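You operate a simulated robot arm through the tools that you are given. There is no shell and no other tool. Be economical: measure what you need, move in short steps, check, and stop when the job is done.

You run a simulated robot arm. Do the job below in one go: nothing can be reset, and whatever is moved stays where it is left.

## Task
Swap the grey roll on the post for the blue one.
Fine: each roll lives in the drawer marked with its colour; shut the drawers again; loosen the post's knob first and tighten it at the end.

Only the result counts: the job must be done as asked and must still hold three seconds after the hand-in. Knocking over, shifting, dropping, spilling or breaking anything else fails it.

## Robot
A 7-joint arm with a two-finger gripper, on a carriage that runs on a rail from [-0.843, -0.002] to [1.537, 0.005] (x, y) and turns from -121 to 212 degrees about z. Base frame: it is fixed where the carriage stands at the start and does not move with it; the origin is on the floor, on the carriage's upright axis, x ahead of it, y to its left, z up. Units: m, degrees, N and s.
Its first joint turns from -149.0 to 149.0 degrees. Places, roughly: blue roll [1.25, 0.75, 0.75]; bottom drawer [1.1, 0.9, 0.8]; middle drawer [1.1, 0.9, 1]; middle drawer inside [1.1, 0.9, 0.9]; roll post [0.6, 0.6, 0.7]; roll post knob [0.6, 0.5, 0.8]; top drawer [1.1, 0.9, 1.2]. Payload 2.45 kg.
The tool frame sits at the grasp point between the pads (the TCP): z along the fingers, y along the line on which they close. The tips reach 0.026 m beyond it. The gripper opens to 0.096 m. The gripper's body begins 0.069 m behind the TCP.
Orientation is that of the tool frame in the base frame, as a unit quaternion [w, x, y, z]. With the fingers straight down and closing along the base's y, the tool's x points along the base's -x, its y along +y and its z along -z.

## Interface
- The arm moves only by the tool arm_command. Its argument "deltas" is text: rows parted by semicolons, each of 7 numbers parted by spaces: the shift along the tool's x, y, z in m, then the turn, a rotation vector about the tool's x, y, z in degrees, then the gripper command, from -1 (shut) to 1 (fully open), values between in proportion. In form: dx dy dz ax ay az jaw; .... A call has 1 to 8 rows; each row shifts and turns the commanded pose from where the row before left it, along the tool's axes as they then stand. Rows are played at 5 a second. More than 0.05 m and 8.6 degrees between two rows, or a gripper value outside its range, and nothing of the call is played. A pose out of reach is approached as far as the arm can. The call stops where the force on the tool passes 40 N (or 10 N more than at its start, if that is more) or the arm is blocked; 0.2 s more then pass. Each finger halts on what it meets, pressing with about 37 N; the grip force reading is that of the motor and also rises with nothing between the fingers. The clock runs only during rows and for 0.2 s after the last one: add rows that do not move to give the fingers time. The reply holds the time, the measured pose of the TCP, the force on the tool along the base axes, the opening and the grip force, in the units named above and with some noise, with the torque about the TCP (base axes, N m) and any sound that the robot's microphone picked up.
- Cameras (640 x 400 px; columns grow to the right, rows downward): "scene" is now at [0.0288, 0.2153, 1.5853]; the picture's right is [0.48, -0.88, 0.00], its down [-0.58, -0.32, -0.75] and it looks along [0.65, 0.36, -0.67] (base axes); focal length 294 px, centre (320, 200). "wrist" rides on the gripper at [0.082, 0.003, -0.098] in the tool frame; the picture's right is [-0.04, 1.00, 0.00], its down [-0.73, -0.03, -0.68] and it looks along [-0.68, -0.03, 0.73] (tool axes); focal length 256 px, centre (320, 200). There is no depth. A picture from a camera that has moved, and an enlarged one, comes with that camera's place and axes in the base frame and with its lens. The place of the scene camera against the robot may be out by one fixed shift of up to 0.012 m in any direction.
- grab_frame(camera): a new picture of that camera. No time passes.
- move_column(by): slides the trunk up (or, below 0, down) by that many m; the arm and the scene camera ride with it, the base frame stays. It gives what a move gives, with no picture.
- base_move(legs): drives the robot by 1 to 6 legs, each [ahead, left, turn to the left] in m, m and degrees, along the robot's own axes; the way and the turn of a leg run together, so that a leg with both is an arc; at most 1.5 m and 180 degrees a leg. The arm and the cameras ride along, it lands a little off, and it stops where it bumps. It keeps to its track: a leg is cut to what the track allows. It gives what a move gives.
- pan_tilt(pan, tilt): turns the head with the scene camera to pan (to the left, within 155 degrees either way) and tilt (down, from -29 to 69), counted from straight ahead of the robot. It gives what a move gives.
- inspect(camera, box): a new picture of the part [left, top, right, bottom] of that camera's present view, enlarged. No time passes.
- sign_off(): hands the job in; it is judged then, once.

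Work in short steps. Places have to be worked out from the pictures, the camera data and where the tool is seen: move nearer, look again, correct. Check each grasp and each placing, and mend what went wrong. You have 120 turns and 82 pictures in all, those below and enlarged ones among them. Open the gripper and draw the arm clear of the work before you hand the job in, unless the task says otherwise; then end with one line.

The tools are called as a command line: name --argument value ..., lists and objects as JSON in quotes. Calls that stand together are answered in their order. arm_command: Moves the arm, as the interface text tells. Its arguments: {"type":"object","properties":{"deltas":{"type":"string"}},"required":["deltas"]} The other tools are called the same way: move_column (by) slides the trunk up or down; base_move (legs) drives the base; pan_tilt (pan, tilt) turns the head that bears the scene camera; grab_frame (camera) takes a picture; inspect (camera, box) takes an enlarged picture of a part of a camera's view; sign_off () hands the job in.

At the start:

```text
clock: 0.0
tool_pos: [0.7334, 0.2051, 0.9998]
tool_rot: [-0.001, 0.0, 1.0, 0.0]
wrist_force: [0.1, -0.1, 0.3]
torque: [-0.01, -0.01, 0.01]
grip_width: 0.0962
grip_force: 0.0
trunk travel left (down, up): [-0.575, 0.135]
robot x, y, heading: [-0.0006, -0.002, -0.0]
head pan, tilt: [28.9, 41.7]
```

scene: 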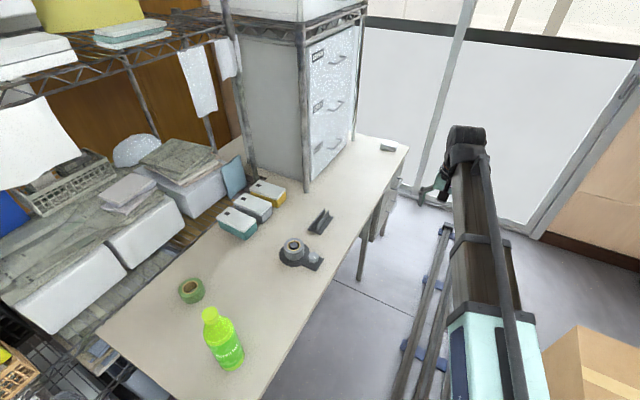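
wrist: 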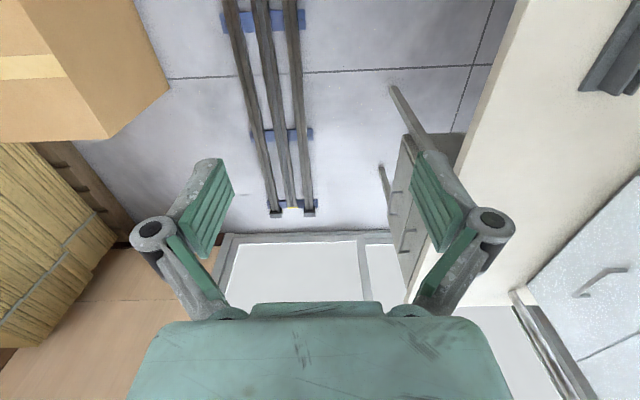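

I see the drawer cabinet with three drawers and the post with a grey roll. I'll look closer at both.

inspect --camera "scene" --box '[270, 20, 400, 200]'

inspect --camera "scene" --box '[160, 170, 360, 310]'

```text
2.22 times, centred on (335, 110) of scene
camera zoom: at [0.0288, 0.2153, 1.5853], right [0.48, -0.88, 0.0], down [-0.58, -0.32, -0.75], along [0.65, 0.36, -0.67], focal length 654 px, centre (287, 400)
```

zoom: 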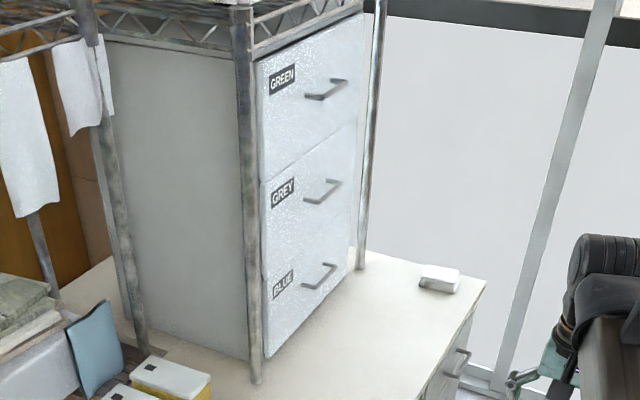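

```text
2.86 times, centred on (260, 240) of scene
camera zoom: at [0.0288, 0.2153, 1.5853], right [0.48, -0.88, 0.0], down [-0.58, -0.32, -0.75], along [0.65, 0.36, -0.67], focal length 841 px, centre (491, 86)
```

zoom: 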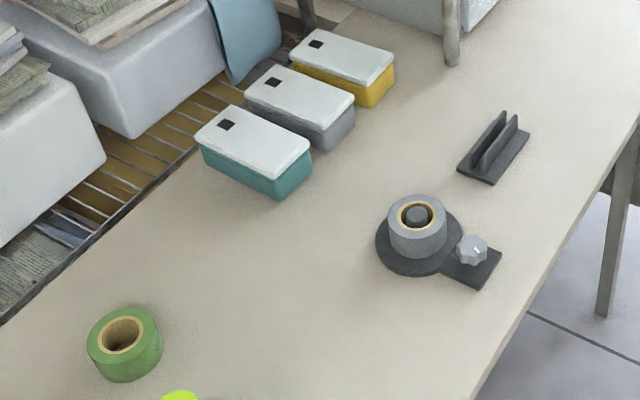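

Labels: top GREEN, middle GREY, bottom BLUE; fronts face -y. Post near (0.58, 0.63), knob near (0.57, 0.54). I'll move the wrist camera to see the post.

arm_command --deltas "0.035 0.035 0 0 0 0 1;0.035 0.035 0 0 0 0 1;0.035 0.035 0 0 0 0 1;0.035 0.035 0 0 0 0 1;0.035 0.035 0 0 0 0 1;0.035 0.035 0 0 0 0 1;0.035 0.035 0 0 0 0 1;0.035 0.035 0 0 0 0 1"

grab_frame --camera "wrist"

grab_frame --camera "scene"

```text
clock: 1.8
tool_pos: [0.4519, 0.4851, 1.0001]
tool_rot: [0.0, 0.002, 1.0, 0.0]
wrist_force: [0.3, -0.3, -1.1]
torque: [0.03, 0.03, -0.02]
grip_width: 0.096
grip_force: 0.0
trunk travel left (down, up): [-0.575, 0.135]
robot x, y, heading: [0.0034, 0.0021, 0.1]
head pan, tilt: [28.9, 41.7]
```

```text
77 pictures are left
camera wrist: at [0.3709, 0.4893, 1.0985], right [0.04, 1.0, 0.0], down [0.73, -0.03, 0.68], along [0.68, -0.03, -0.73], focal length 256 px, centre (320, 200)
```

wrist: 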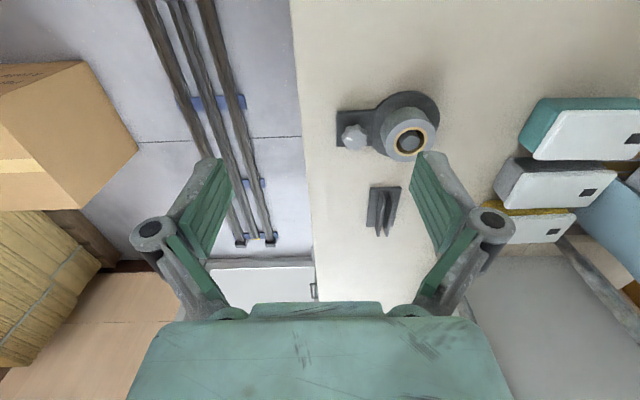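

```text
76 pictures are left
camera scene: at [0.0288, 0.2151, 1.5853], right [0.48, -0.88, 0.0], down [-0.58, -0.32, -0.75], along [0.65, 0.36, -0.67], focal length 294 px, centre (320, 200)
```

scene: 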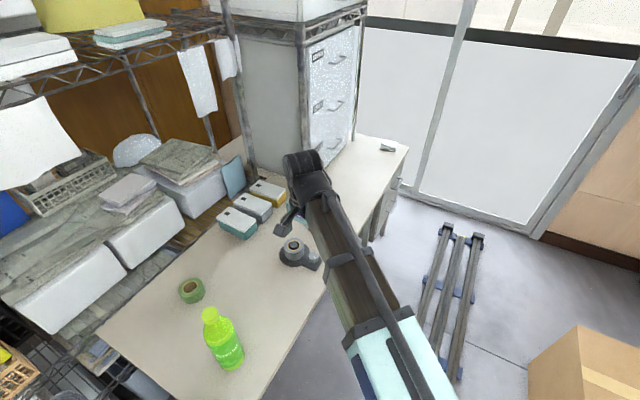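

Post top triangulates to about (0.55, 0.60, 0.80) with knob about 7 cm to its -y side. I'll lower for a closer second view.

arm_command --deltas "0.02 0.02 0.03 0 0 0 1;0.02 0.02 0.03 0 0 0 1;0 0 0.03 0 0 0 1;0 0 0 0 0 0 1"

grab_frame --camera "wrist"

```text
clock: 2.8
tool_pos: [0.4137, 0.5261, 0.9105]
tool_rot: [0.0, 0.0, 1.0, 0.0]
wrist_force: [-0.8, 0.5, 0.0]
torque: [0.01, 0.0, 0.0]
grip_width: 0.0959
grip_force: 0.1
trunk travel left (down, up): [-0.575, 0.135]
robot x, y, heading: [0.0005, 0.0005, 0.0]
head pan, tilt: [28.9, 41.7]
```

```text
75 pictures are left
camera wrist: at [0.331, 0.5294, 1.0087], right [0.04, 1.0, 0.0], down [0.73, -0.03, 0.68], along [0.68, -0.03, -0.73], focal length 256 px, centre (320, 200)
```

wrist: 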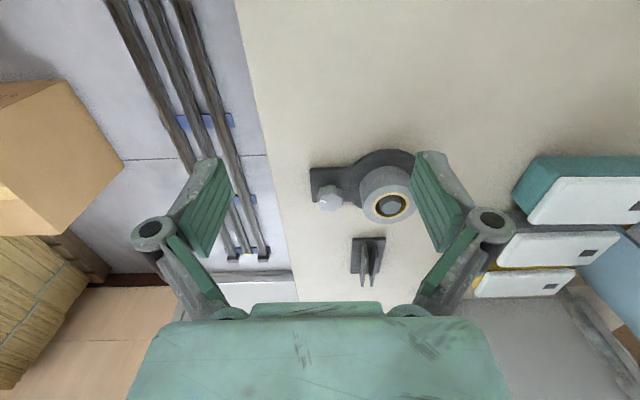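

Refined: post top (0.563, 0.608, 0.775), knob (0.567, 0.531, 0.75). I'll zoom in to see the knob's shape and axis.

inspect --camera "wrist" --box '[290, 130, 430, 300]'

inspect --camera "scene" --box '[270, 225, 340, 280]'

```text
2.35 times, centred on (360, 215) of wrist
camera zoom: at [0.331, 0.5294, 1.0087], right [0.04, 1.0, 0.0], down [0.73, -0.03, 0.68], along [0.68, -0.03, -0.73], focal length 602 px, centre (226, 165)
```

zoom: 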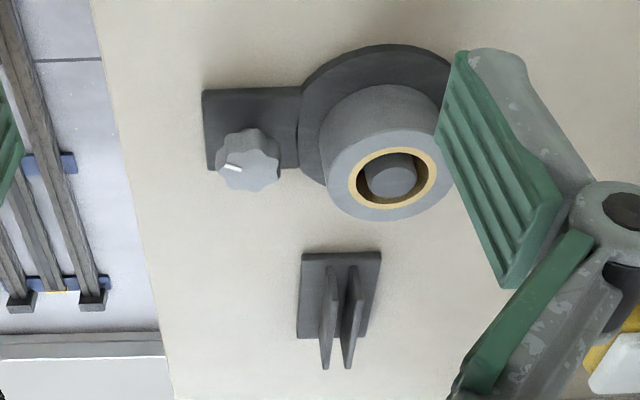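

```text
7.27 times, centred on (305, 252) of scene
camera zoom: at [0.0289, 0.2154, 1.5853], right [0.48, -0.88, 0.0], down [-0.58, -0.32, -0.75], along [0.65, 0.36, -0.67], focal length 2140 px, centre (429, -182)
```

zoom: 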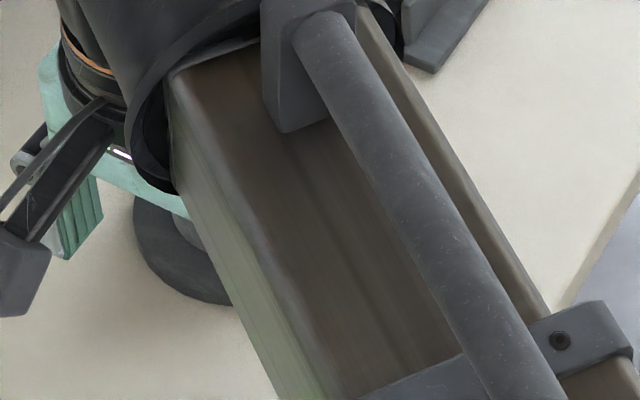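

The knob has a vertical axis, about 36 mm wide. I'll go above it and rotate the tool 90° clockwise (closing along x) to leave room for loosening counter-clockwise.

arm_command --deltas "-0.0385 0.001 0 0 0 0 1;-0.0385 0.001 0 0 0 0 1;-0.0385 0.001 0 0 0 0 1;-0.0385 0.001 0 0 0 0 1;0 0 0 0 0 8 1;0 0 0 0 0 8 1;0 0 0 0 0 8 1;0 0 0 0 0 8 1"

arm_command --deltas "0 0 0 0 0 8.3 1;0 0 0 0 0 8.3 1;0 0 0 0 0 8.3 1;0 0 0 0 0 8.3 1;0 0 0 0 0 8.3 1;0 0 0 0 0 8.3 1;0 0 0 0 0 8.2 1;0 0 0 0 0 0 1"

grab_frame --camera "wrist"

```text
clock: 4.6
tool_pos: [0.5666, 0.5297, 0.9111]
tool_rot: [0.0, 0.277, 0.961, 0.0]
wrist_force: [-0.2, 0.3, -0.2]
torque: [-0.01, 0.0, -0.02]
grip_width: 0.0963
grip_force: 0.1
trunk travel left (down, up): [-0.575, 0.135]
robot x, y, heading: [0.0013, 0.0004, -0.1]
head pan, tilt: [28.9, 41.7]
```

```text
clock: 6.4
tool_pos: [0.5664, 0.5294, 0.9101]
tool_rot: [0.0, 0.708, 0.706, 0.0]
wrist_force: [-0.5, -0.5, -0.2]
torque: [-0.01, 0.02, 0.01]
grip_width: 0.096
grip_force: 0.1
trunk travel left (down, up): [-0.575, 0.135]
robot x, y, heading: [0.0012, -0.0028, -0.2]
head pan, tilt: [28.9, 41.7]
```

```text
72 pictures are left
camera wrist: at [0.5703, 0.6113, 1.008], right [1.0, -0.04, 0.0], down [-0.03, -0.73, 0.68], along [-0.03, -0.68, -0.73], focal length 256 px, centre (320, 200)
```

wrist: 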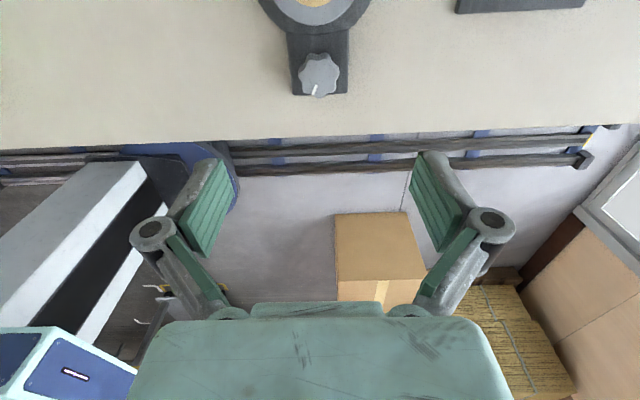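

Knob lies right under the tool (0.566, 0.532). I descend to put the TCP at about z 0.77 and look.

arm_command --deltas "-0.002 0 0.035 0 0 0 1;0 0 0.035 0 0 0 1;0 0 0.035 0 0 0 1;0 0 0.03 0 0 0 1;0 0 0 0 0 0 1"

grab_frame --camera "wrist"

```text
clock: 7.6
tool_pos: [0.5657, 0.5286, 0.7744]
tool_rot: [0.001, 0.708, 0.706, 0.0]
wrist_force: [-0.2, -0.3, -0.5]
torque: [-0.03, 0.01, 0.0]
grip_width: 0.0961
grip_force: 0.1
trunk travel left (down, up): [-0.575, 0.135]
robot x, y, heading: [0.0017, 0.001, -0.0]
head pan, tilt: [28.9, 41.7]
```

```text
71 pictures are left
camera wrist: at [0.5694, 0.6097, 0.873], right [1.0, -0.04, 0.0], down [-0.03, -0.73, 0.68], along [-0.03, -0.68, -0.73], focal length 256 px, centre (320, 200)
```

wrist: 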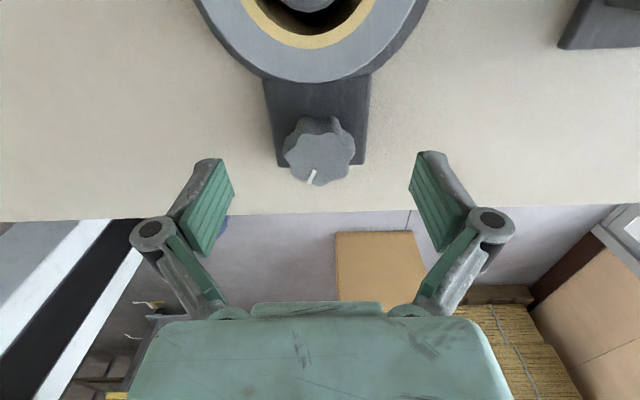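

Knob top at z≈0.758, center (0.566, 0.535). I shift 6 mm in +y, lower 9 mm and close on the knob.

arm_command --deltas "0.006 0 0.009 0 0 0 1;0 0 0 0 0 0 0;0 0 0 0 0 0 -1;0 0 0 0 0 0 -1;0 0 0 0 0 0 -1;0 0 0 0 0 0 -1"

grab_frame --camera "wrist"

```text
clock: 9.0
tool_pos: [0.5651, 0.5345, 0.7664]
tool_rot: [0.0, 0.707, 0.707, 0.0]
wrist_force: [-4.2, 1.6, 4.7]
torque: [-0.15, 0.15, 0.03]
grip_width: 0.0357
grip_force: 45.1
trunk travel left (down, up): [-0.575, 0.135]
robot x, y, heading: [-0.0024, -0.0025, -0.3]
head pan, tilt: [28.9, 41.7]
```

```text
70 pictures are left
camera wrist: at [0.5692, 0.6156, 0.8649], right [1.0, -0.04, 0.0], down [-0.03, -0.73, 0.68], along [-0.03, -0.68, -0.73], focal length 256 px, centre (320, 200)
```

wrist: 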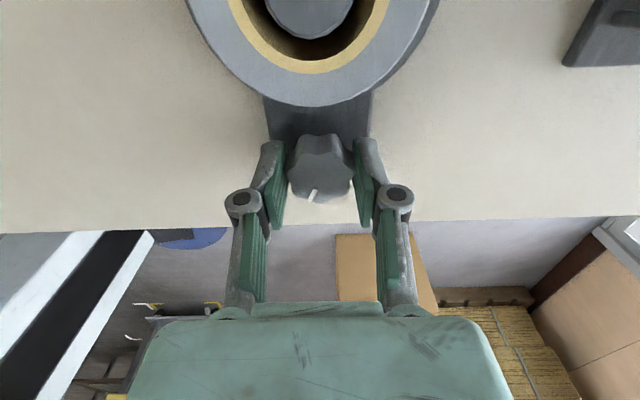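

Knob is gripped (35.7 mm). I turn counter-clockwise 64° and watch torque and sound.

arm_command --deltas "0 0 0 0 0 -4 -1;0 0 0 0 0 -8 -1;0 0 0 0 0 -8 -1;0 0 0 0 0 -8 -1;0 0 0 0 0 -8 -1;0 0 0 0 0 -8 -1;0 0 0 0 0 -8 -1;0 0 0 0 0 -8 -1"

grab_frame --camera "wrist"

```text
clock: 10.8
tool_pos: [0.5671, 0.5344, 0.7656]
tool_rot: [0.0, 0.256, 0.967, 0.0]
wrist_force: [-11.1, 5.8, 6.6]
torque: [0.34, 0.44, -0.01]
grip_width: 0.0356
grip_force: 44.4
trunk travel left (down, up): [-0.575, 0.135]
robot x, y, heading: [-0.0026, -0.0001, 0.0]
head pan, tilt: [28.9, 41.7]
```

```text
69 pictures are left
camera wrist: at [0.4965, 0.5772, 0.8649], right [0.53, 0.85, 0.0], down [0.62, -0.39, 0.68], along [0.57, -0.36, -0.73], focal length 256 px, centre (320, 200)
```

wrist: 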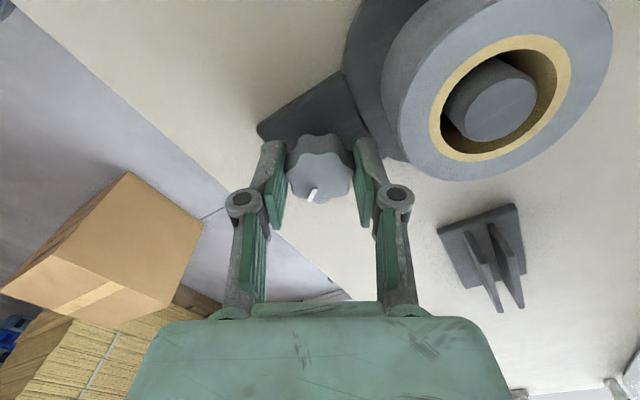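

The knob turns with the gripper. I continue turning counter-clockwise.

arm_command --deltas "0 0 0 0 0 -8 -1;0 0 0 0 0 -8 -1;0 0 0 0 0 -8 -1;0 0 0 0 0 -8 -1;0 0 0 0 0 -8 -1;0 0 0 0 0 -8 -1;0 0 0 0 0 -8 -1;0 0 0 0 0 -8 -1"

grab_frame --camera "wrist"

```text
clock: 12.6
tool_pos: [0.5657, 0.5335, 0.7668]
tool_rot: [0.0, -0.294, 0.956, -0.001]
wrist_force: [-17.2, 1.2, 3.6]
torque: [0.37, 0.13, -0.01]
grip_width: 0.0355
grip_force: 44.8
trunk travel left (down, up): [-0.575, 0.135]
robot x, y, heading: [-0.0022, -0.0028, 0.0]
head pan, tilt: [28.9, 41.7]
```

```text
68 pictures are left
camera wrist: at [0.4963, 0.4904, 0.8649], right [-0.53, 0.85, 0.0], down [0.62, 0.39, 0.68], along [0.58, 0.36, -0.73], focal length 256 px, centre (320, 200)
```

wrist: 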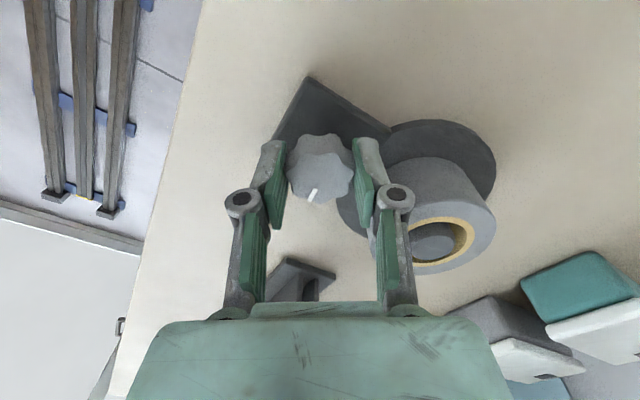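

Total ~124° with no stop and no sound. I turn another ~60°.

arm_command --deltas "0 0 0 0 0 -8 -1;0 0 0 0 0 -8 -1;0 0 0 0 0 -8 -1;0 0 0 0 0 -8 -1;0 0 0 0 0 -8 -1;0 0 0 0 0 -8 -1;0 0 0 0 0 -8 -1;0 0 0 0 0 0 -1"

grab_frame --camera "wrist"

```text
clock: 14.4
tool_pos: [0.5663, 0.5342, 0.7671]
tool_rot: [0.0, 0.707, -0.707, 0.0]
wrist_force: [-16.0, -4.2, 0.2]
torque: [0.19, 0.34, 0.02]
grip_width: 0.0358
grip_force: 44.7
trunk travel left (down, up): [-0.575, 0.135]
robot x, y, heading: [0.0043, -0.0005, 0.1]
head pan, tilt: [28.9, 41.7]
```

```text
67 pictures are left
camera wrist: at [0.5628, 0.4518, 0.8649], right [-1.0, 0.04, 0.0], down [0.03, 0.73, 0.68], along [0.03, 0.68, -0.73], focal length 256 px, centre (320, 200)
```

wrist: 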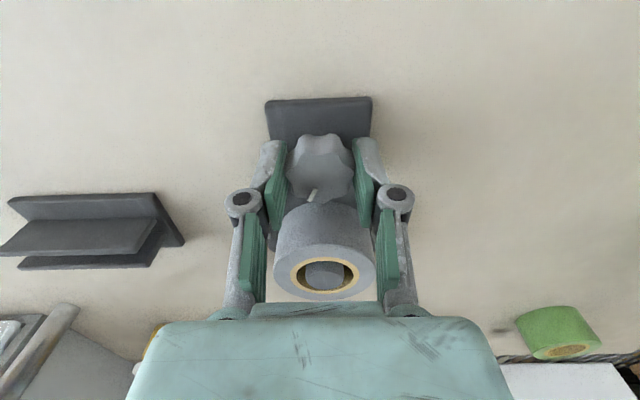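

The knob has gone half a turn. I release, rise clear, and turn the tool back so I can work the drawers.

arm_command --deltas "0 0 0 0 0 0 0.6;0 0 0 0 0 0 1;0 0 -0.04 0 0 0 1;0 0 -0.05 0 0 0 1;0 0 -0.05 0 0 0 1;0 0 -0.05 0 0 0 1;0 0 -0.04 0 0 0 1;0 0 0 0 0 0 1"

pan_tilt --pan 35 --tilt 25

grab_frame --camera "scene"

```text
clock: 16.2
tool_pos: [0.5675, 0.5325, 0.9969]
tool_rot: [0.0, -0.707, 0.707, 0.001]
wrist_force: [-0.1, 0.5, -0.4]
torque: [0.03, 0.03, -0.03]
grip_width: 0.096
grip_force: 0.2
trunk travel left (down, up): [-0.575, 0.135]
robot x, y, heading: [-0.0002, -0.0005, -0.2]
head pan, tilt: [28.9, 41.7]
```

```text
clock: 17.0
tool_pos: [0.5681, 0.5329, 0.9954]
tool_rot: [0.0, -0.707, 0.707, 0.0]
wrist_force: [-0.3, 0.7, 0.7]
torque: [0.02, -0.03, 0.0]
grip_width: 0.096
grip_force: 0.1
trunk travel left (down, up): [-0.575, 0.135]
robot x, y, heading: [-0.0021, 0.002, 0.0]
head pan, tilt: [35.0, 25.0]
```

```text
66 pictures are left
camera scene: at [0.0309, 0.2276, 1.6111], right [0.57, -0.82, 0.0], down [-0.35, -0.24, -0.91], along [0.74, 0.52, -0.42], focal length 294 px, centre (320, 200)
```

scene: 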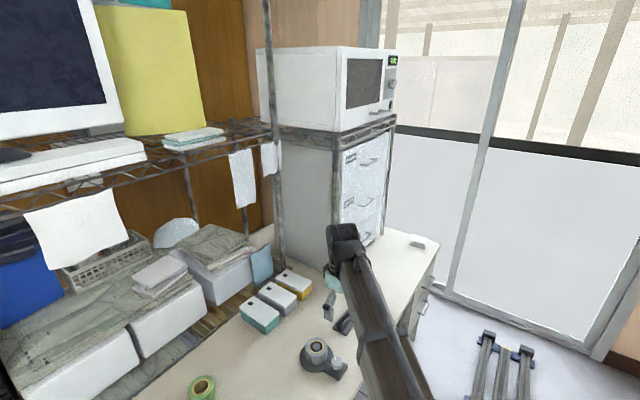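

Handles estimate: x≈1.18, y≈0.77, z≈0.81/1.01/1.2. Parking the carriage at x≈0.75 should serve both the post and the cabinet, so I drive there along the rail.

base_move --legs '[[0.75, 0, 0]]'

pan_tilt --pan 75 --tilt 35

grab_frame --camera "scene"

grab_frame --camera "wrist"

```text
clock: 21.1
tool_pos: [1.3184, 0.5375, 0.9954]
tool_rot: [0.0, 0.709, -0.705, 0.0]
wrist_force: [1.3, -0.7, -0.2]
torque: [-0.02, -0.03, 0.02]
grip_width: 0.0957
grip_force: 0.0
trunk travel left (down, up): [-0.575, 0.135]
robot x, y, heading: [0.7548, 0.0032, 0.3]
head pan, tilt: [35.0, 25.0]
```

```text
clock: 22.1
tool_pos: [1.3183, 0.5377, 0.996]
tool_rot: [0.0, 0.709, -0.705, 0.0]
wrist_force: [0.8, -0.2, 0.4]
torque: [0.01, 0.01, 0.03]
grip_width: 0.0959
grip_force: 0.1
trunk travel left (down, up): [-0.575, 0.135]
robot x, y, heading: [0.7544, 0.0031, 0.4]
head pan, tilt: [75.0, 35.0]
```

```text
65 pictures are left
camera scene: at [0.7303, 0.262, 1.5954], right [0.97, -0.26, 0.0], down [-0.15, -0.55, -0.82], along [0.21, 0.79, -0.57], focal length 294 px, centre (320, 200)
```

scene: 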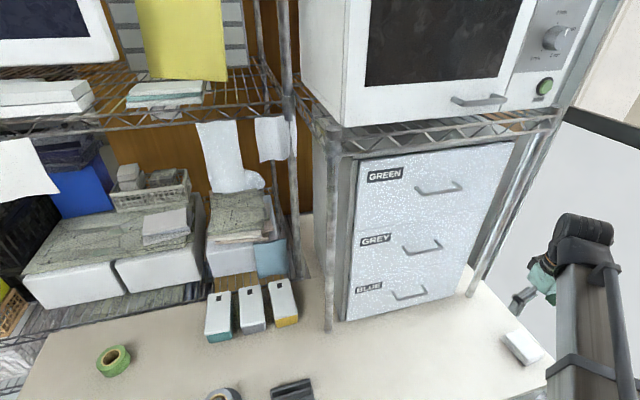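

```text
64 pictures are left
camera wrist: at [1.3155, 0.456, 1.0937], right [-1.0, 0.04, 0.0], down [0.03, 0.73, 0.68], along [0.02, 0.68, -0.73], focal length 256 px, centre (320, 200)
```

wrist: 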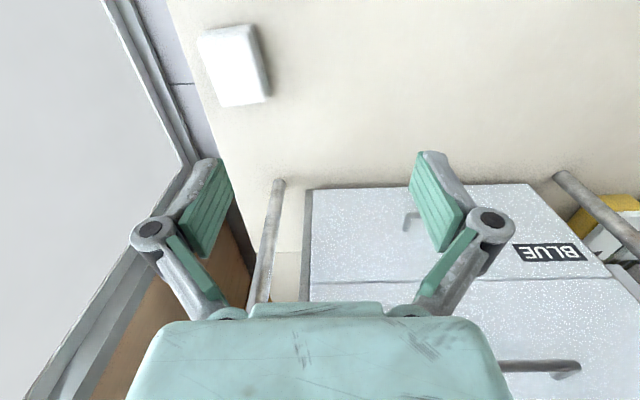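

Clear view of the cabinet front. I'll enlarge it to locate the handles.

inspect --camera "scene" --box '[320, 140, 520, 330]'

inspect --camera "wrist" --box '[260, 160, 640, 400]'

```text
2.11 times, centred on (420, 235) of scene
camera zoom: at [0.7303, 0.262, 1.5954], right [0.97, -0.26, 0.0], down [-0.15, -0.55, -0.82], along [0.21, 0.79, -0.57], focal length 619 px, centre (110, 126)
```

zoom: 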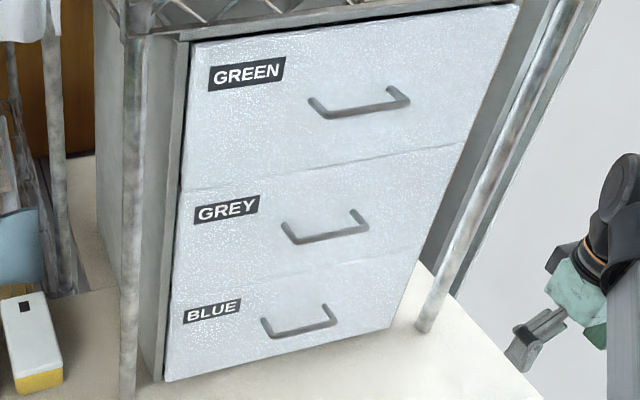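

```text
1.67 times, centred on (450, 280) of wrist
camera zoom: at [1.3155, 0.456, 1.0937], right [-1.0, 0.04, 0.0], down [0.03, 0.73, 0.68], along [0.02, 0.68, -0.73], focal length 427 px, centre (103, 67)
```

zoom: 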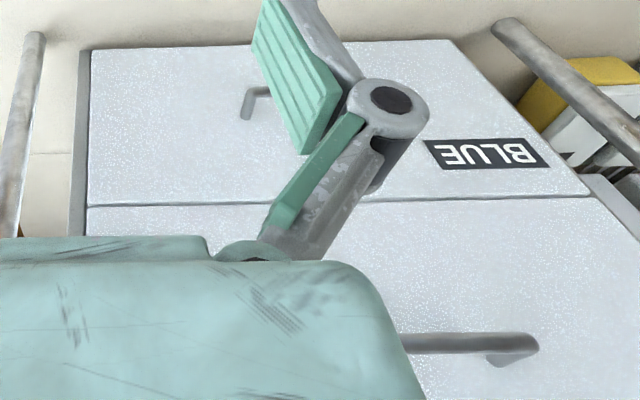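

Middle handle triangulates to a bar about x 1.10–1.20, y≈0.73, z≈1.03. I shift in front of it and tilt the tool to horizontal pointing +y, then roll so the fingers close along z.

arm_command --deltas "0 0.04 0 0 0 0 1;0 0.04 0 0 0 0 1;0 0.04 0 0 0 0 1;0 0.04 0 0 0 0 1;0 0 0 0 -8.2 0 1;0 0 0 0 -8.2 0 1;0 0 0 0 -8.2 0 1;0 0 0 0 -8.2 0 1"

arm_command --deltas "0 0 0 0 -8.2 0 1;0 0 0 0 -8.2 0 1;0 0 0 0 -8.2 0 1;0 0 0 0 -8.2 0 1;0 0 0 0 -8.2 0 1;0 0 0 0 -8.2 0 1;0 0 0 0 -8 0 1;0 0 0 0 0 0 1"

grab_frame --camera "wrist"

```text
clock: 23.9
tool_pos: [1.1581, 0.5368, 0.9964]
tool_rot: [-0.2, 0.68, -0.676, -0.201]
wrist_force: [-0.3, -0.2, -0.4]
torque: [-0.03, -0.02, -0.02]
grip_width: 0.096
grip_force: 0.1
trunk travel left (down, up): [-0.575, 0.135]
robot x, y, heading: [0.754, 0.0056, 0.5]
head pan, tilt: [75.0, 35.0]
```

```text
clock: 25.7
tool_pos: [1.1587, 0.5364, 0.9963]
tool_rot: [-0.499, 0.501, -0.499, -0.501]
wrist_force: [-0.6, 0.0, 0.2]
torque: [-0.02, 0.01, 0.01]
grip_width: 0.0962
grip_force: 0.1
trunk travel left (down, up): [-0.575, 0.135]
robot x, y, heading: [0.751, 0.0013, 0.2]
head pan, tilt: [75.0, 35.0]
```

```text
61 pictures are left
camera wrist: at [1.1555, 0.4386, 0.9138], right [-1.0, 0.0, 0.04], down [0.03, -0.68, 0.73], along [0.02, 0.73, 0.68], focal length 256 px, centre (320, 200)
```

wrist: 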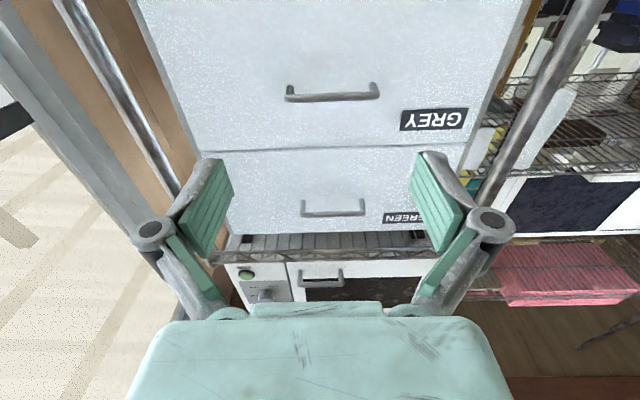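

Handle center ≈ (1.143, 0.73, 1.026). I roll 90° and move up/left a bit to align with the bar.

arm_command --deltas "-0.015 0.008 0 0 0 8.2 1;0 0 0 0 0 8.2 1;0 0 0 0 0 8.2 1;0 0 0 0 0 8.2 1;0 0 0 0 0 8.2 1;0 0 0 0 0 8.2 1;0 0 0 0 0 8.2 1;0 0 0 0 0 8.2 1"

arm_command --deltas "0 0 0 0 0 8.2 1;0 0 0 0 0 8.2 1;0 0 0 0 0 8 1;0 0.015 0 0 0 0 1;0 0 0 0 0 0 1"

grab_frame --camera "wrist"

```text
clock: 27.5
tool_pos: [1.1502, 0.5368, 1.0102]
tool_rot: [0.146, -0.15, 0.691, 0.692]
wrist_force: [0.4, 0.2, -0.1]
torque: [0.02, 0.0, 0.01]
grip_width: 0.096
grip_force: 0.1
trunk travel left (down, up): [-0.575, 0.135]
robot x, y, heading: [0.7546, -0.0018, 0.2]
head pan, tilt: [75.0, 35.0]
```

```text
clock: 28.7
tool_pos: [1.1504, 0.5362, 1.0262]
tool_rot: [-0.002, -0.001, 0.707, 0.707]
wrist_force: [0.1, 0.1, 0.8]
torque: [-0.03, 0.0, -0.04]
grip_width: 0.0962
grip_force: 0.0
trunk travel left (down, up): [-0.575, 0.135]
robot x, y, heading: [0.7506, 0.0046, 0.5]
head pan, tilt: [75.0, 35.0]
```

```text
60 pictures are left
camera wrist: at [1.0691, 0.4383, 1.0296], right [0.04, 0.0, 1.0], down [0.74, -0.68, -0.03], along [0.68, 0.74, -0.03], focal length 256 px, centre (320, 200)
```

wrist: 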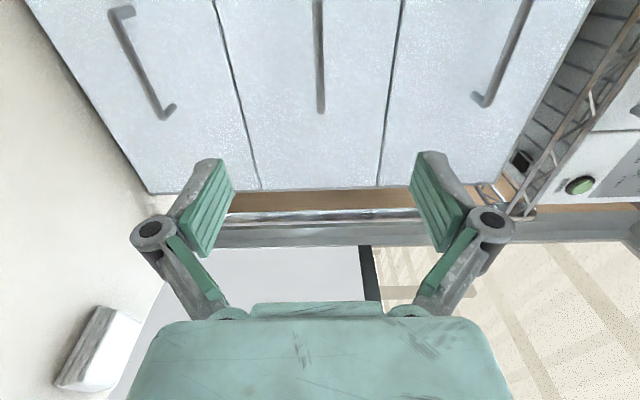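

Middle bar at y≈0.733, z≈1.024. Gripper is aligned; I advance to y≈0.715 with the jaws open.

arm_command --deltas "0.005 0 0.04 0 0 0 1;0 0 0.04 0 0 0 1;0 0 0.04 0 0 0 1;0 0 0.04 0 0 0 1;0 0 0.015 0 0 0 0.3;0 0 0 0 0 0 0.3"

grab_frame --camera "wrist"

```text
clock: 30.1
tool_pos: [1.1445, 0.7136, 1.0258]
tool_rot: [-0.001, -0.001, 0.707, 0.707]
wrist_force: [0.5, 0.3, -0.1]
torque: [0.02, -0.01, 0.0]
grip_width: 0.0627
grip_force: 0.0
trunk travel left (down, up): [-0.575, 0.135]
robot x, y, heading: [0.7525, 0.0024, 0.1]
head pan, tilt: [75.0, 35.0]
```

```text
59 pictures are left
camera wrist: at [1.064, 0.6134, 1.0289], right [0.04, 0.0, 1.0], down [0.74, -0.68, -0.03], along [0.68, 0.74, -0.03], focal length 256 px, centre (320, 200)
```

wrist: 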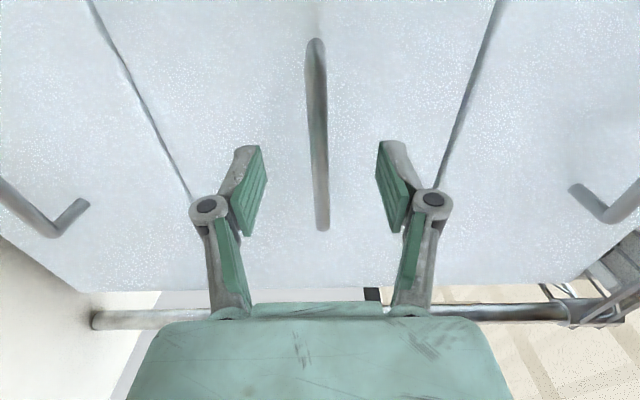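

The bar sits between the fingers, centered. I advance 1 cm and close.

arm_command --deltas "0 0 0.01 0 0 0 0.3;0 0 0 0 0 0 -1;0 0 0 0 0 0 -1;0 0 0 0 0 0 -1;0 0 0 0 0 0 -1"

grab_frame --camera "wrist"

```text
clock: 31.3
tool_pos: [1.1444, 0.7219, 1.0261]
tool_rot: [-0.002, -0.001, 0.707, 0.707]
wrist_force: [1.0, -2.9, 3.2]
torque: [0.04, -0.02, 0.09]
grip_width: 0.009
grip_force: 36.5
trunk travel left (down, up): [-0.575, 0.135]
robot x, y, heading: [0.7529, -0.0031, 0.3]
head pan, tilt: [75.0, 35.0]
```

```text
58 pictures are left
camera wrist: at [1.0638, 0.6225, 1.0289], right [0.04, 0.0, 1.0], down [0.74, -0.68, -0.03], along [0.68, 0.74, -0.03], focal length 256 px, centre (320, 200)
```

wrist: 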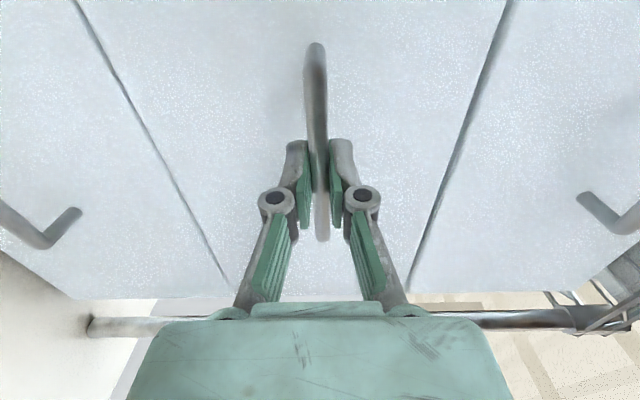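

Bar is gripped (9 mm). I pull the middle drawer out along -y by ~18 cm.

arm_command --deltas "0 0 -0.015 0 0 0 -1;0 0 -0.025 0 0 0 -1;0 0 -0.025 0 0 0 -1;0 0 -0.025 0 0 0 -1;0 0 -0.025 0 0 0 -1;0 0 -0.025 0 0 0 -1;0 0 -0.025 0 0 0 -1;0 0 -0.02 0 0 0 -1"

grab_frame --camera "scene"

```text
clock: 33.1
tool_pos: [1.1453, 0.538, 1.0257]
tool_rot: [-0.002, -0.002, 0.707, 0.707]
wrist_force: [-1.7, -1.0, -2.7]
torque: [-0.02, 0.0, 0.62]
grip_width: 0.0091
grip_force: 36.0
trunk travel left (down, up): [-0.575, 0.135]
robot x, y, heading: [0.757, 0.0007, 0.2]
head pan, tilt: [75.0, 35.0]
```

```text
57 pictures are left
camera scene: at [0.7302, 0.2622, 1.5953], right [0.97, -0.25, 0.0], down [-0.15, -0.55, -0.82], along [0.21, 0.79, -0.57], focal length 294 px, centre (320, 200)
```

scene: 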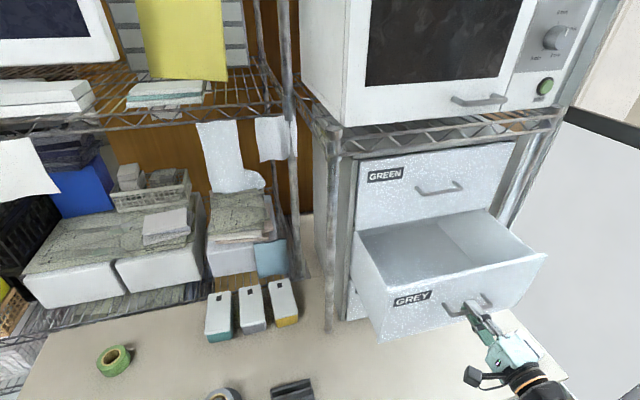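

Drawer open 18 cm and empty. I pull 5 cm more for clearance below the green handle.

arm_command --deltas "0 0 -0.02 0 0 0 -1;0 0 -0.02 0 0 0 -1;0 0 -0.01 0 0 0 -1;0 0 0 0 0 0 -1"

inspect --camera "scene" --box '[300, 120, 580, 400]'

```text
clock: 34.1
tool_pos: [1.1645, 0.5064, 1.0256]
tool_rot: [-0.004, -0.006, 0.706, 0.708]
wrist_force: [-30.8, 0.4, 17.5]
torque: [0.18, 0.08, 0.24]
grip_width: 0.009
grip_force: 36.8
out of reach, approached as far as the arm can: row 1, 2, 3
trunk travel left (down, up): [-0.575, 0.135]
robot x, y, heading: [0.7495, 0.0048, 0.3]
head pan, tilt: [75.0, 35.0]
```

```text
1.43 times, centred on (440, 260) of scene
camera zoom: at [0.7255, 0.2609, 1.5957], right [0.97, -0.25, 0.0], down [-0.14, -0.55, -0.82], along [0.21, 0.79, -0.57], focal length 420 px, centre (149, 114)
```

zoom: 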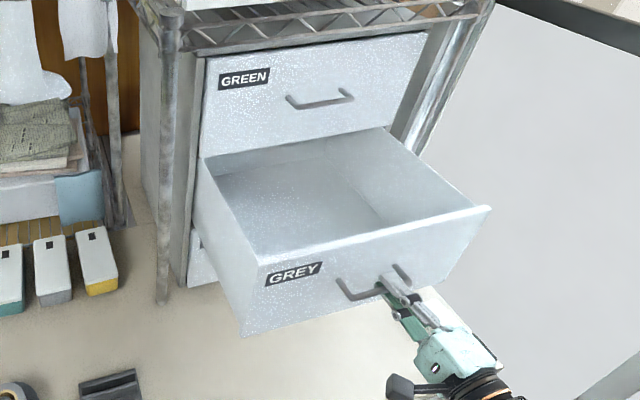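

The arm hit its reach limit and slid slightly along the bar. I ease forward to relieve force, then release and back off a little.

arm_command --deltas "0 0 0.02 0 0 0 -1;0 0 0.02 0 0 0 -1;0 0 0.007 0 0 0 -1;0 0 0 0 0 0 -1"

arm_command --deltas "0 0 0 0 0 0 0.3;0 0 0 0 0 0 0.3;0 0 -0.01 0 0 0 0.3;0 0 -0.015 0 0 0 0.3;0 0 0 0 0 0 0.3"

grab_frame --camera "wrist"

```text
clock: 35.1
tool_pos: [1.1623, 0.5514, 1.0253]
tool_rot: [-0.004, -0.005, 0.706, 0.708]
wrist_force: [-24.5, 0.7, 25.1]
torque: [0.23, 0.09, 0.92]
grip_width: 0.0089
grip_force: 36.5
trunk travel left (down, up): [-0.575, 0.135]
robot x, y, heading: [0.7567, 0.0043, 0.2]
head pan, tilt: [75.0, 35.0]
```

```text
clock: 36.3
tool_pos: [1.169, 0.5273, 1.0225]
tool_rot: [-0.002, -0.001, 0.707, 0.707]
wrist_force: [0.3, -0.2, 0.1]
torque: [-0.01, 0.0, 0.05]
grip_width: 0.0625
grip_force: 0.0
trunk travel left (down, up): [-0.575, 0.135]
robot x, y, heading: [0.7534, -0.0019, 0.4]
head pan, tilt: [75.0, 35.0]
```

```text
55 pictures are left
camera wrist: at [1.0874, 0.4289, 1.0262], right [0.04, 0.0, 1.0], down [0.74, -0.68, -0.03], along [0.68, 0.74, -0.03], focal length 256 px, centre (320, 200)
```

wrist: 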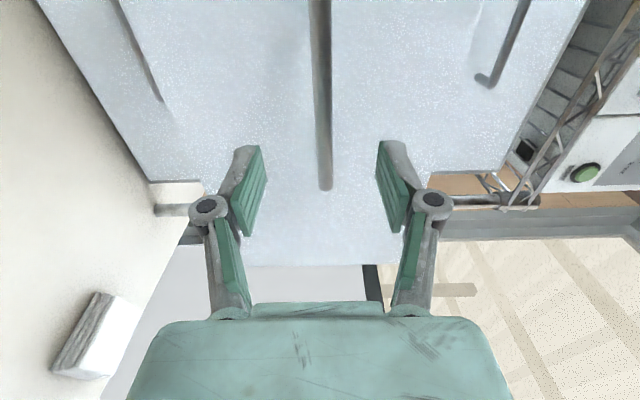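

Bar at y≈0.561, tips almost clear. I retreat 1.2 cm more and raise the tool above the drawer.

arm_command --deltas "0 0 -0.012 0 0 0 0.3;0 0.04 0 0 0 0 0.3;0 0.04 0 0 0 0 0.3;0 0.04 0 0 0 0 0.3;0 0.04 0 0 0 0 0.3;0 0.02 0 0 0 0 0.3;0 0 0 0 0 0 0.3"

grab_frame --camera "scene"

```text
clock: 37.9
tool_pos: [1.1688, 0.5168, 1.2047]
tool_rot: [-0.002, -0.001, 0.707, 0.707]
wrist_force: [-0.3, 0.2, 0.2]
torque: [0.0, -0.04, -0.01]
grip_width: 0.0622
grip_force: 0.0
trunk travel left (down, up): [-0.575, 0.135]
robot x, y, heading: [0.7508, 0.0061, 0.4]
head pan, tilt: [75.0, 35.0]
```

```text
54 pictures are left
camera scene: at [0.7302, 0.2619, 1.5954], right [0.97, -0.25, 0.0], down [-0.15, -0.55, -0.82], along [0.21, 0.79, -0.57], focal length 294 px, centre (320, 200)
```

scene: 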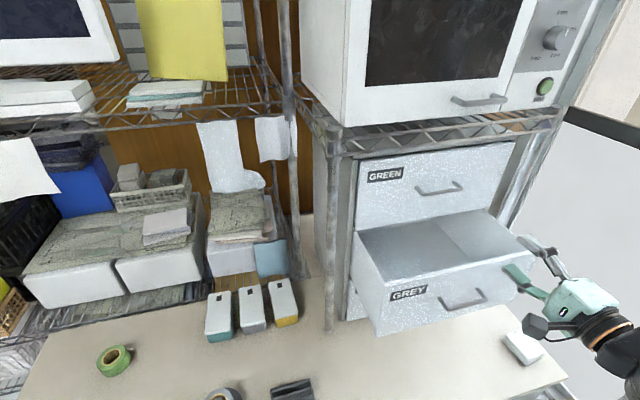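

Drawer stays open. I move left past the cabinet, then tilt the tool to point down.

arm_command --deltas "0.045 0 0 0 0 0 0.6;0.045 0 0 0 0 0 1;0.045 0 0 0 0 0 1;0.045 0 0 0 0 0 1;0.045 0 0 0 0 0 1;0.045 0 0 8 0 0 1;0.045 0 0 8 0 0 1;0.04 0 0 8 0 0 1"

arm_command --deltas "0 0 0 8.3 0 0 1;0 0 0 8.3 0 0 1;0 0 0 8.3 0 0 1;0 0 0 8.3 0 0 1;0 0 0 8.3 0 0 1;0 0 0 8.3 0 0 1;0 0 0 8.2 0 0 1;0 0 0 8 0 0 1"

```text
clock: 39.7
tool_pos: [0.8834, 0.6037, 1.2442]
tool_rot: [-0.001, -0.002, 0.84, 0.543]
wrist_force: [-1.0, 0.4, 0.1]
torque: [0.03, -0.02, -0.01]
grip_width: 0.0957
grip_force: 0.1
out of reach, approached as far as the arm can: row 1, 2, 3, 4, 5, 6
trunk travel left (down, up): [-0.575, 0.135]
robot x, y, heading: [0.7509, 0.0025, 0.4]
head pan, tilt: [75.0, 35.0]
```

```text
clock: 41.5
tool_pos: [0.8823, 0.6074, 1.2396]
tool_rot: [0.001, -0.003, 0.997, 0.073]
wrist_force: [-0.1, -0.1, -0.6]
torque: [-0.02, 0.08, 0.02]
grip_width: 0.096
grip_force: 0.0
out of reach, approached as far as the arm can: row 7, 8
trunk travel left (down, up): [-0.575, 0.135]
robot x, y, heading: [0.7539, 0.0046, 0.5]
head pan, tilt: [75.0, 35.0]
```

Nearly vertical at (0.88, 0.61, 1.24). I finish the tilt, lower and yaw −90° so the fingers close along x.

arm_command --deltas "0.02 0 0.04 4.2 0 0 1;0.02 0 0.04 4.2 0 0 1;0.04 0 0.03 0 0 0 1;0.04 0 0.03 0 0 0 1;0.04 0 0.03 0 0 0 1;0 0 0 0 0 -8.2 1;0 0 0 0 0 -8.2 1;0 0 0 0 0 -8.2 1"

arm_command --deltas "0 0 0 0 0 -8.2 1;0 0 0 0 0 -8.2 1;0 0 0 0 0 -8.2 1;0 0 0 0 0 -8.2 1;0 0 0 0 0 -8.2 1;0 0 0 0 0 -8.2 1;0 0 0 0 0 -8.2 1;0 0 0 0 0 -8 1"

pan_tilt --pan 95 --tilt 50

grab_frame --camera "scene"

```text
clock: 43.3
tool_pos: [0.7227, 0.6209, 1.0615]
tool_rot: [0.001, -0.216, 0.976, 0.001]
wrist_force: [0.0, 1.2, 0.0]
torque: [-0.01, 0.03, -0.02]
grip_width: 0.0961
grip_force: 0.0
out of reach, approached as far as the arm can: row 2
trunk travel left (down, up): [-0.575, 0.135]
robot x, y, heading: [0.751, 0.0021, 0.4]
head pan, tilt: [75.0, 35.0]
```

```text
clock: 45.1
tool_pos: [0.7242, 0.6218, 1.06]
tool_rot: [-0.001, 0.709, -0.705, 0.0]
wrist_force: [-0.8, -0.6, -0.4]
torque: [0.01, 0.02, 0.0]
grip_width: 0.0962
grip_force: 0.0
trunk travel left (down, up): [-0.575, 0.135]
robot x, y, heading: [0.7517, 0.0001, 0.3]
head pan, tilt: [75.0, 35.0]
```

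```text
clock: 46.0
tool_pos: [0.7229, 0.62, 1.0608]
tool_rot: [-0.001, 0.709, -0.706, 0.001]
wrist_force: [-0.8, -0.4, 0.0]
torque: [0.01, 0.0, 0.03]
grip_width: 0.0958
grip_force: 0.0
trunk travel left (down, up): [-0.575, 0.135]
robot x, y, heading: [0.753, 0.0033, 0.6]
head pan, tilt: [95.0, 50.0]
```

```text
53 pictures are left
camera scene: at [0.7008, 0.2535, 1.5737], right [1.0, 0.09, 0.0], down [0.07, -0.76, -0.64], along [-0.06, 0.64, -0.77], focal length 294 px, centre (320, 200)
```

scene: 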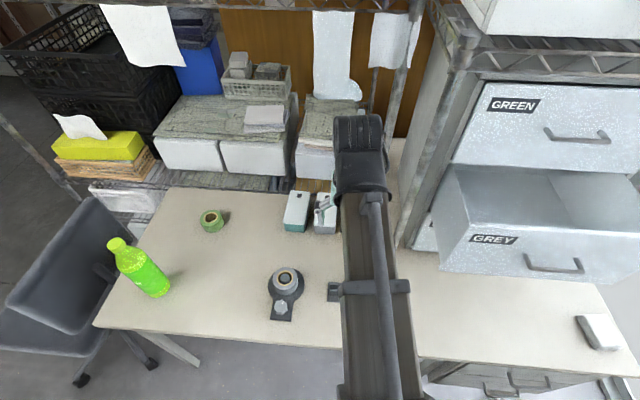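

I move above the post and lower to z≈0.88 for a check view.

arm_command --deltas "0.012 0.04 0 0 0 0 1;0 0.04 0 0 0 0 1;0 0.04 0.03 0 0 0 1;0 0.04 0.05 0 0 0 1;0 0 0.05 0 0 0 1;0 0 0.05 0 0 0 1;0 0 0 0 0 0 1"

grab_frame --camera "wrist"

```text
refused: row 4 steps farther than a row can; nothing moved
```

```text
52 pictures are left
camera wrist: at [0.7209, 0.5384, 1.1592], right [-1.0, 0.04, 0.0], down [0.03, 0.73, 0.68], along [0.03, 0.68, -0.73], focal length 256 px, centre (320, 200)
```

wrist: 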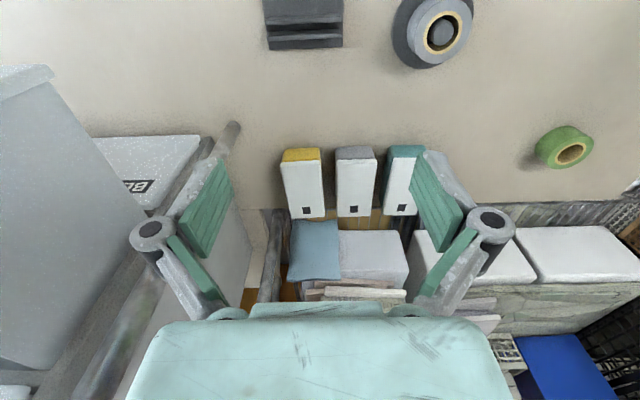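

One row's combined shift was too long; I resend with smaller rows.

arm_command --deltas "0.012 0.04 0 0 0 0 1;0 0.04 0 0 0 0 1;0 0.04 0.02 0 0 0 1;0 0.04 0.02 0 0 0 1;0 0 0.045 0 0 0 1;0 0 0.045 0 0 0 1;0 0 0.045 0 0 0 1;0 0 0 0 0 0 1"

grab_frame --camera "wrist"

```text
clock: 47.8
tool_pos: [0.5637, 0.6071, 0.8849]
tool_rot: [-0.001, 0.709, -0.706, 0.0]
wrist_force: [-0.7, 0.9, -1.2]
torque: [0.0, -0.03, 0.0]
grip_width: 0.0958
grip_force: 0.0
trunk travel left (down, up): [-0.575, 0.135]
robot x, y, heading: [0.7533, -0.0004, 0.2]
head pan, tilt: [95.0, 50.0]
```

```text
51 pictures are left
camera wrist: at [0.5605, 0.5263, 0.983], right [-1.0, 0.04, 0.0], down [0.03, 0.73, 0.68], along [0.03, 0.68, -0.73], focal length 256 px, centre (320, 200)
```

wrist: 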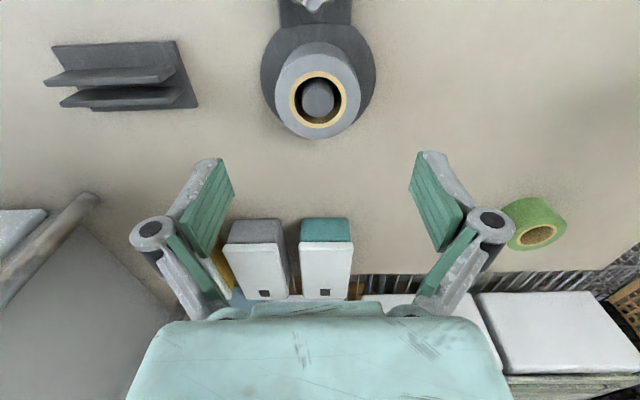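

Roll centered at ≈(0.567, 0.608). I descend to z≈0.77 and close on it.

arm_command --deltas "-0.001 -0.003 0.03 0 0 0 1;0 0 0.03 0 0 0 1;0 0 0.03 0 0 0 1;0 0 0.024 0 0 0 1;0 0 0 0 0 0 1;0 0 0 0 0 0 0;0 0 0 0 0 0 -1;0 0 0 0 0 0 -1"

grab_frame --camera "wrist"

```text
clock: 49.6
tool_pos: [0.5663, 0.6096, 0.7724]
tool_rot: [-0.002, 0.708, -0.706, 0.0]
wrist_force: [1.2, 0.4, 1.3]
torque: [0.07, 0.08, -0.03]
grip_width: 0.0712
grip_force: 37.4
trunk travel left (down, up): [-0.575, 0.135]
robot x, y, heading: [0.7526, 0.0036, 0.6]
head pan, tilt: [95.0, 50.0]
```

```text
50 pictures are left
camera wrist: at [0.5637, 0.5275, 0.87], right [-1.0, 0.04, 0.0], down [0.03, 0.73, 0.68], along [0.03, 0.68, -0.73], focal length 256 px, centre (320, 200)
```

wrist: 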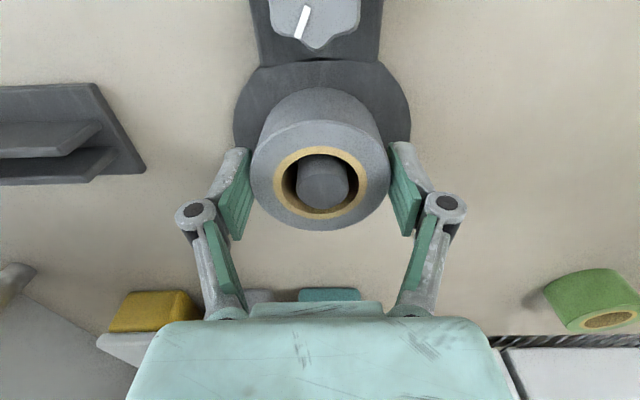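

Gripped at 71 mm. I lift gently to test that the post is loosened.

arm_command --deltas "0 0 -0.01 0 0 0 -1;0 0 -0.01 0 0 0 -1;0 0 -0.01 0 0 0 -1;0 0 0 0 0 0 -1"

grab_frame --camera "wrist"

```text
clock: 50.6
tool_pos: [0.5674, 0.6092, 0.8019]
tool_rot: [-0.001, 0.708, -0.706, 0.0]
wrist_force: [0.7, 0.5, -0.7]
torque: [-0.01, -0.04, 0.02]
grip_width: 0.0711
grip_force: 36.4
trunk travel left (down, up): [-0.575, 0.135]
robot x, y, heading: [0.7532, 0.0021, 0.2]
head pan, tilt: [95.0, 50.0]
```

```text
49 pictures are left
camera wrist: at [0.5641, 0.5274, 0.9001], right [-1.0, 0.04, 0.0], down [0.03, 0.73, 0.68], along [0.03, 0.68, -0.73], focal length 256 px, centre (320, 200)
```

wrist: 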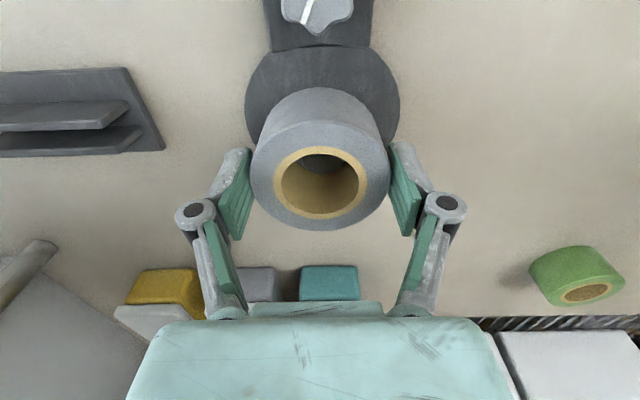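

The roll lifts freely. I raise the trunk so I can carry it over the drawer at height.

move_column --by 0.13

arm_command --deltas "0 0 -0.045 0 0 0 -1;0 0 -0.045 0 0 0 -1;0 0 -0.045 0 0 0 -1;0 0 -0.045 0 0 0 -1;0 0 -0.045 0 0 0 -1;0 0 -0.045 0 0 0 -1;0 0 0 0 0 0 -1"

```text
clock: 52.1
tool_pos: [0.5674, 0.6091, 0.933]
tool_rot: [-0.001, 0.708, -0.706, 0.001]
wrist_force: [-0.9, 1.0, -1.3]
torque: [0.02, 0.0, 0.01]
grip_width: 0.0712
grip_force: 36.9
trunk travel left (down, up): [-0.705, 0.005]
robot x, y, heading: [0.7502, 0.0044, 0.4]
head pan, tilt: [95.0, 50.0]
```

```text
clock: 53.8
tool_pos: [0.5679, 0.6071, 1.2009]
tool_rot: [0.0, 0.708, -0.706, 0.0]
wrist_force: [-1.0, -0.3, -0.2]
torque: [0.03, 0.02, 0.0]
grip_width: 0.0709
grip_force: 36.9
trunk travel left (down, up): [-0.705, 0.005]
robot x, y, heading: [0.758, 0.0033, 0.1]
head pan, tilt: [95.0, 50.0]
```

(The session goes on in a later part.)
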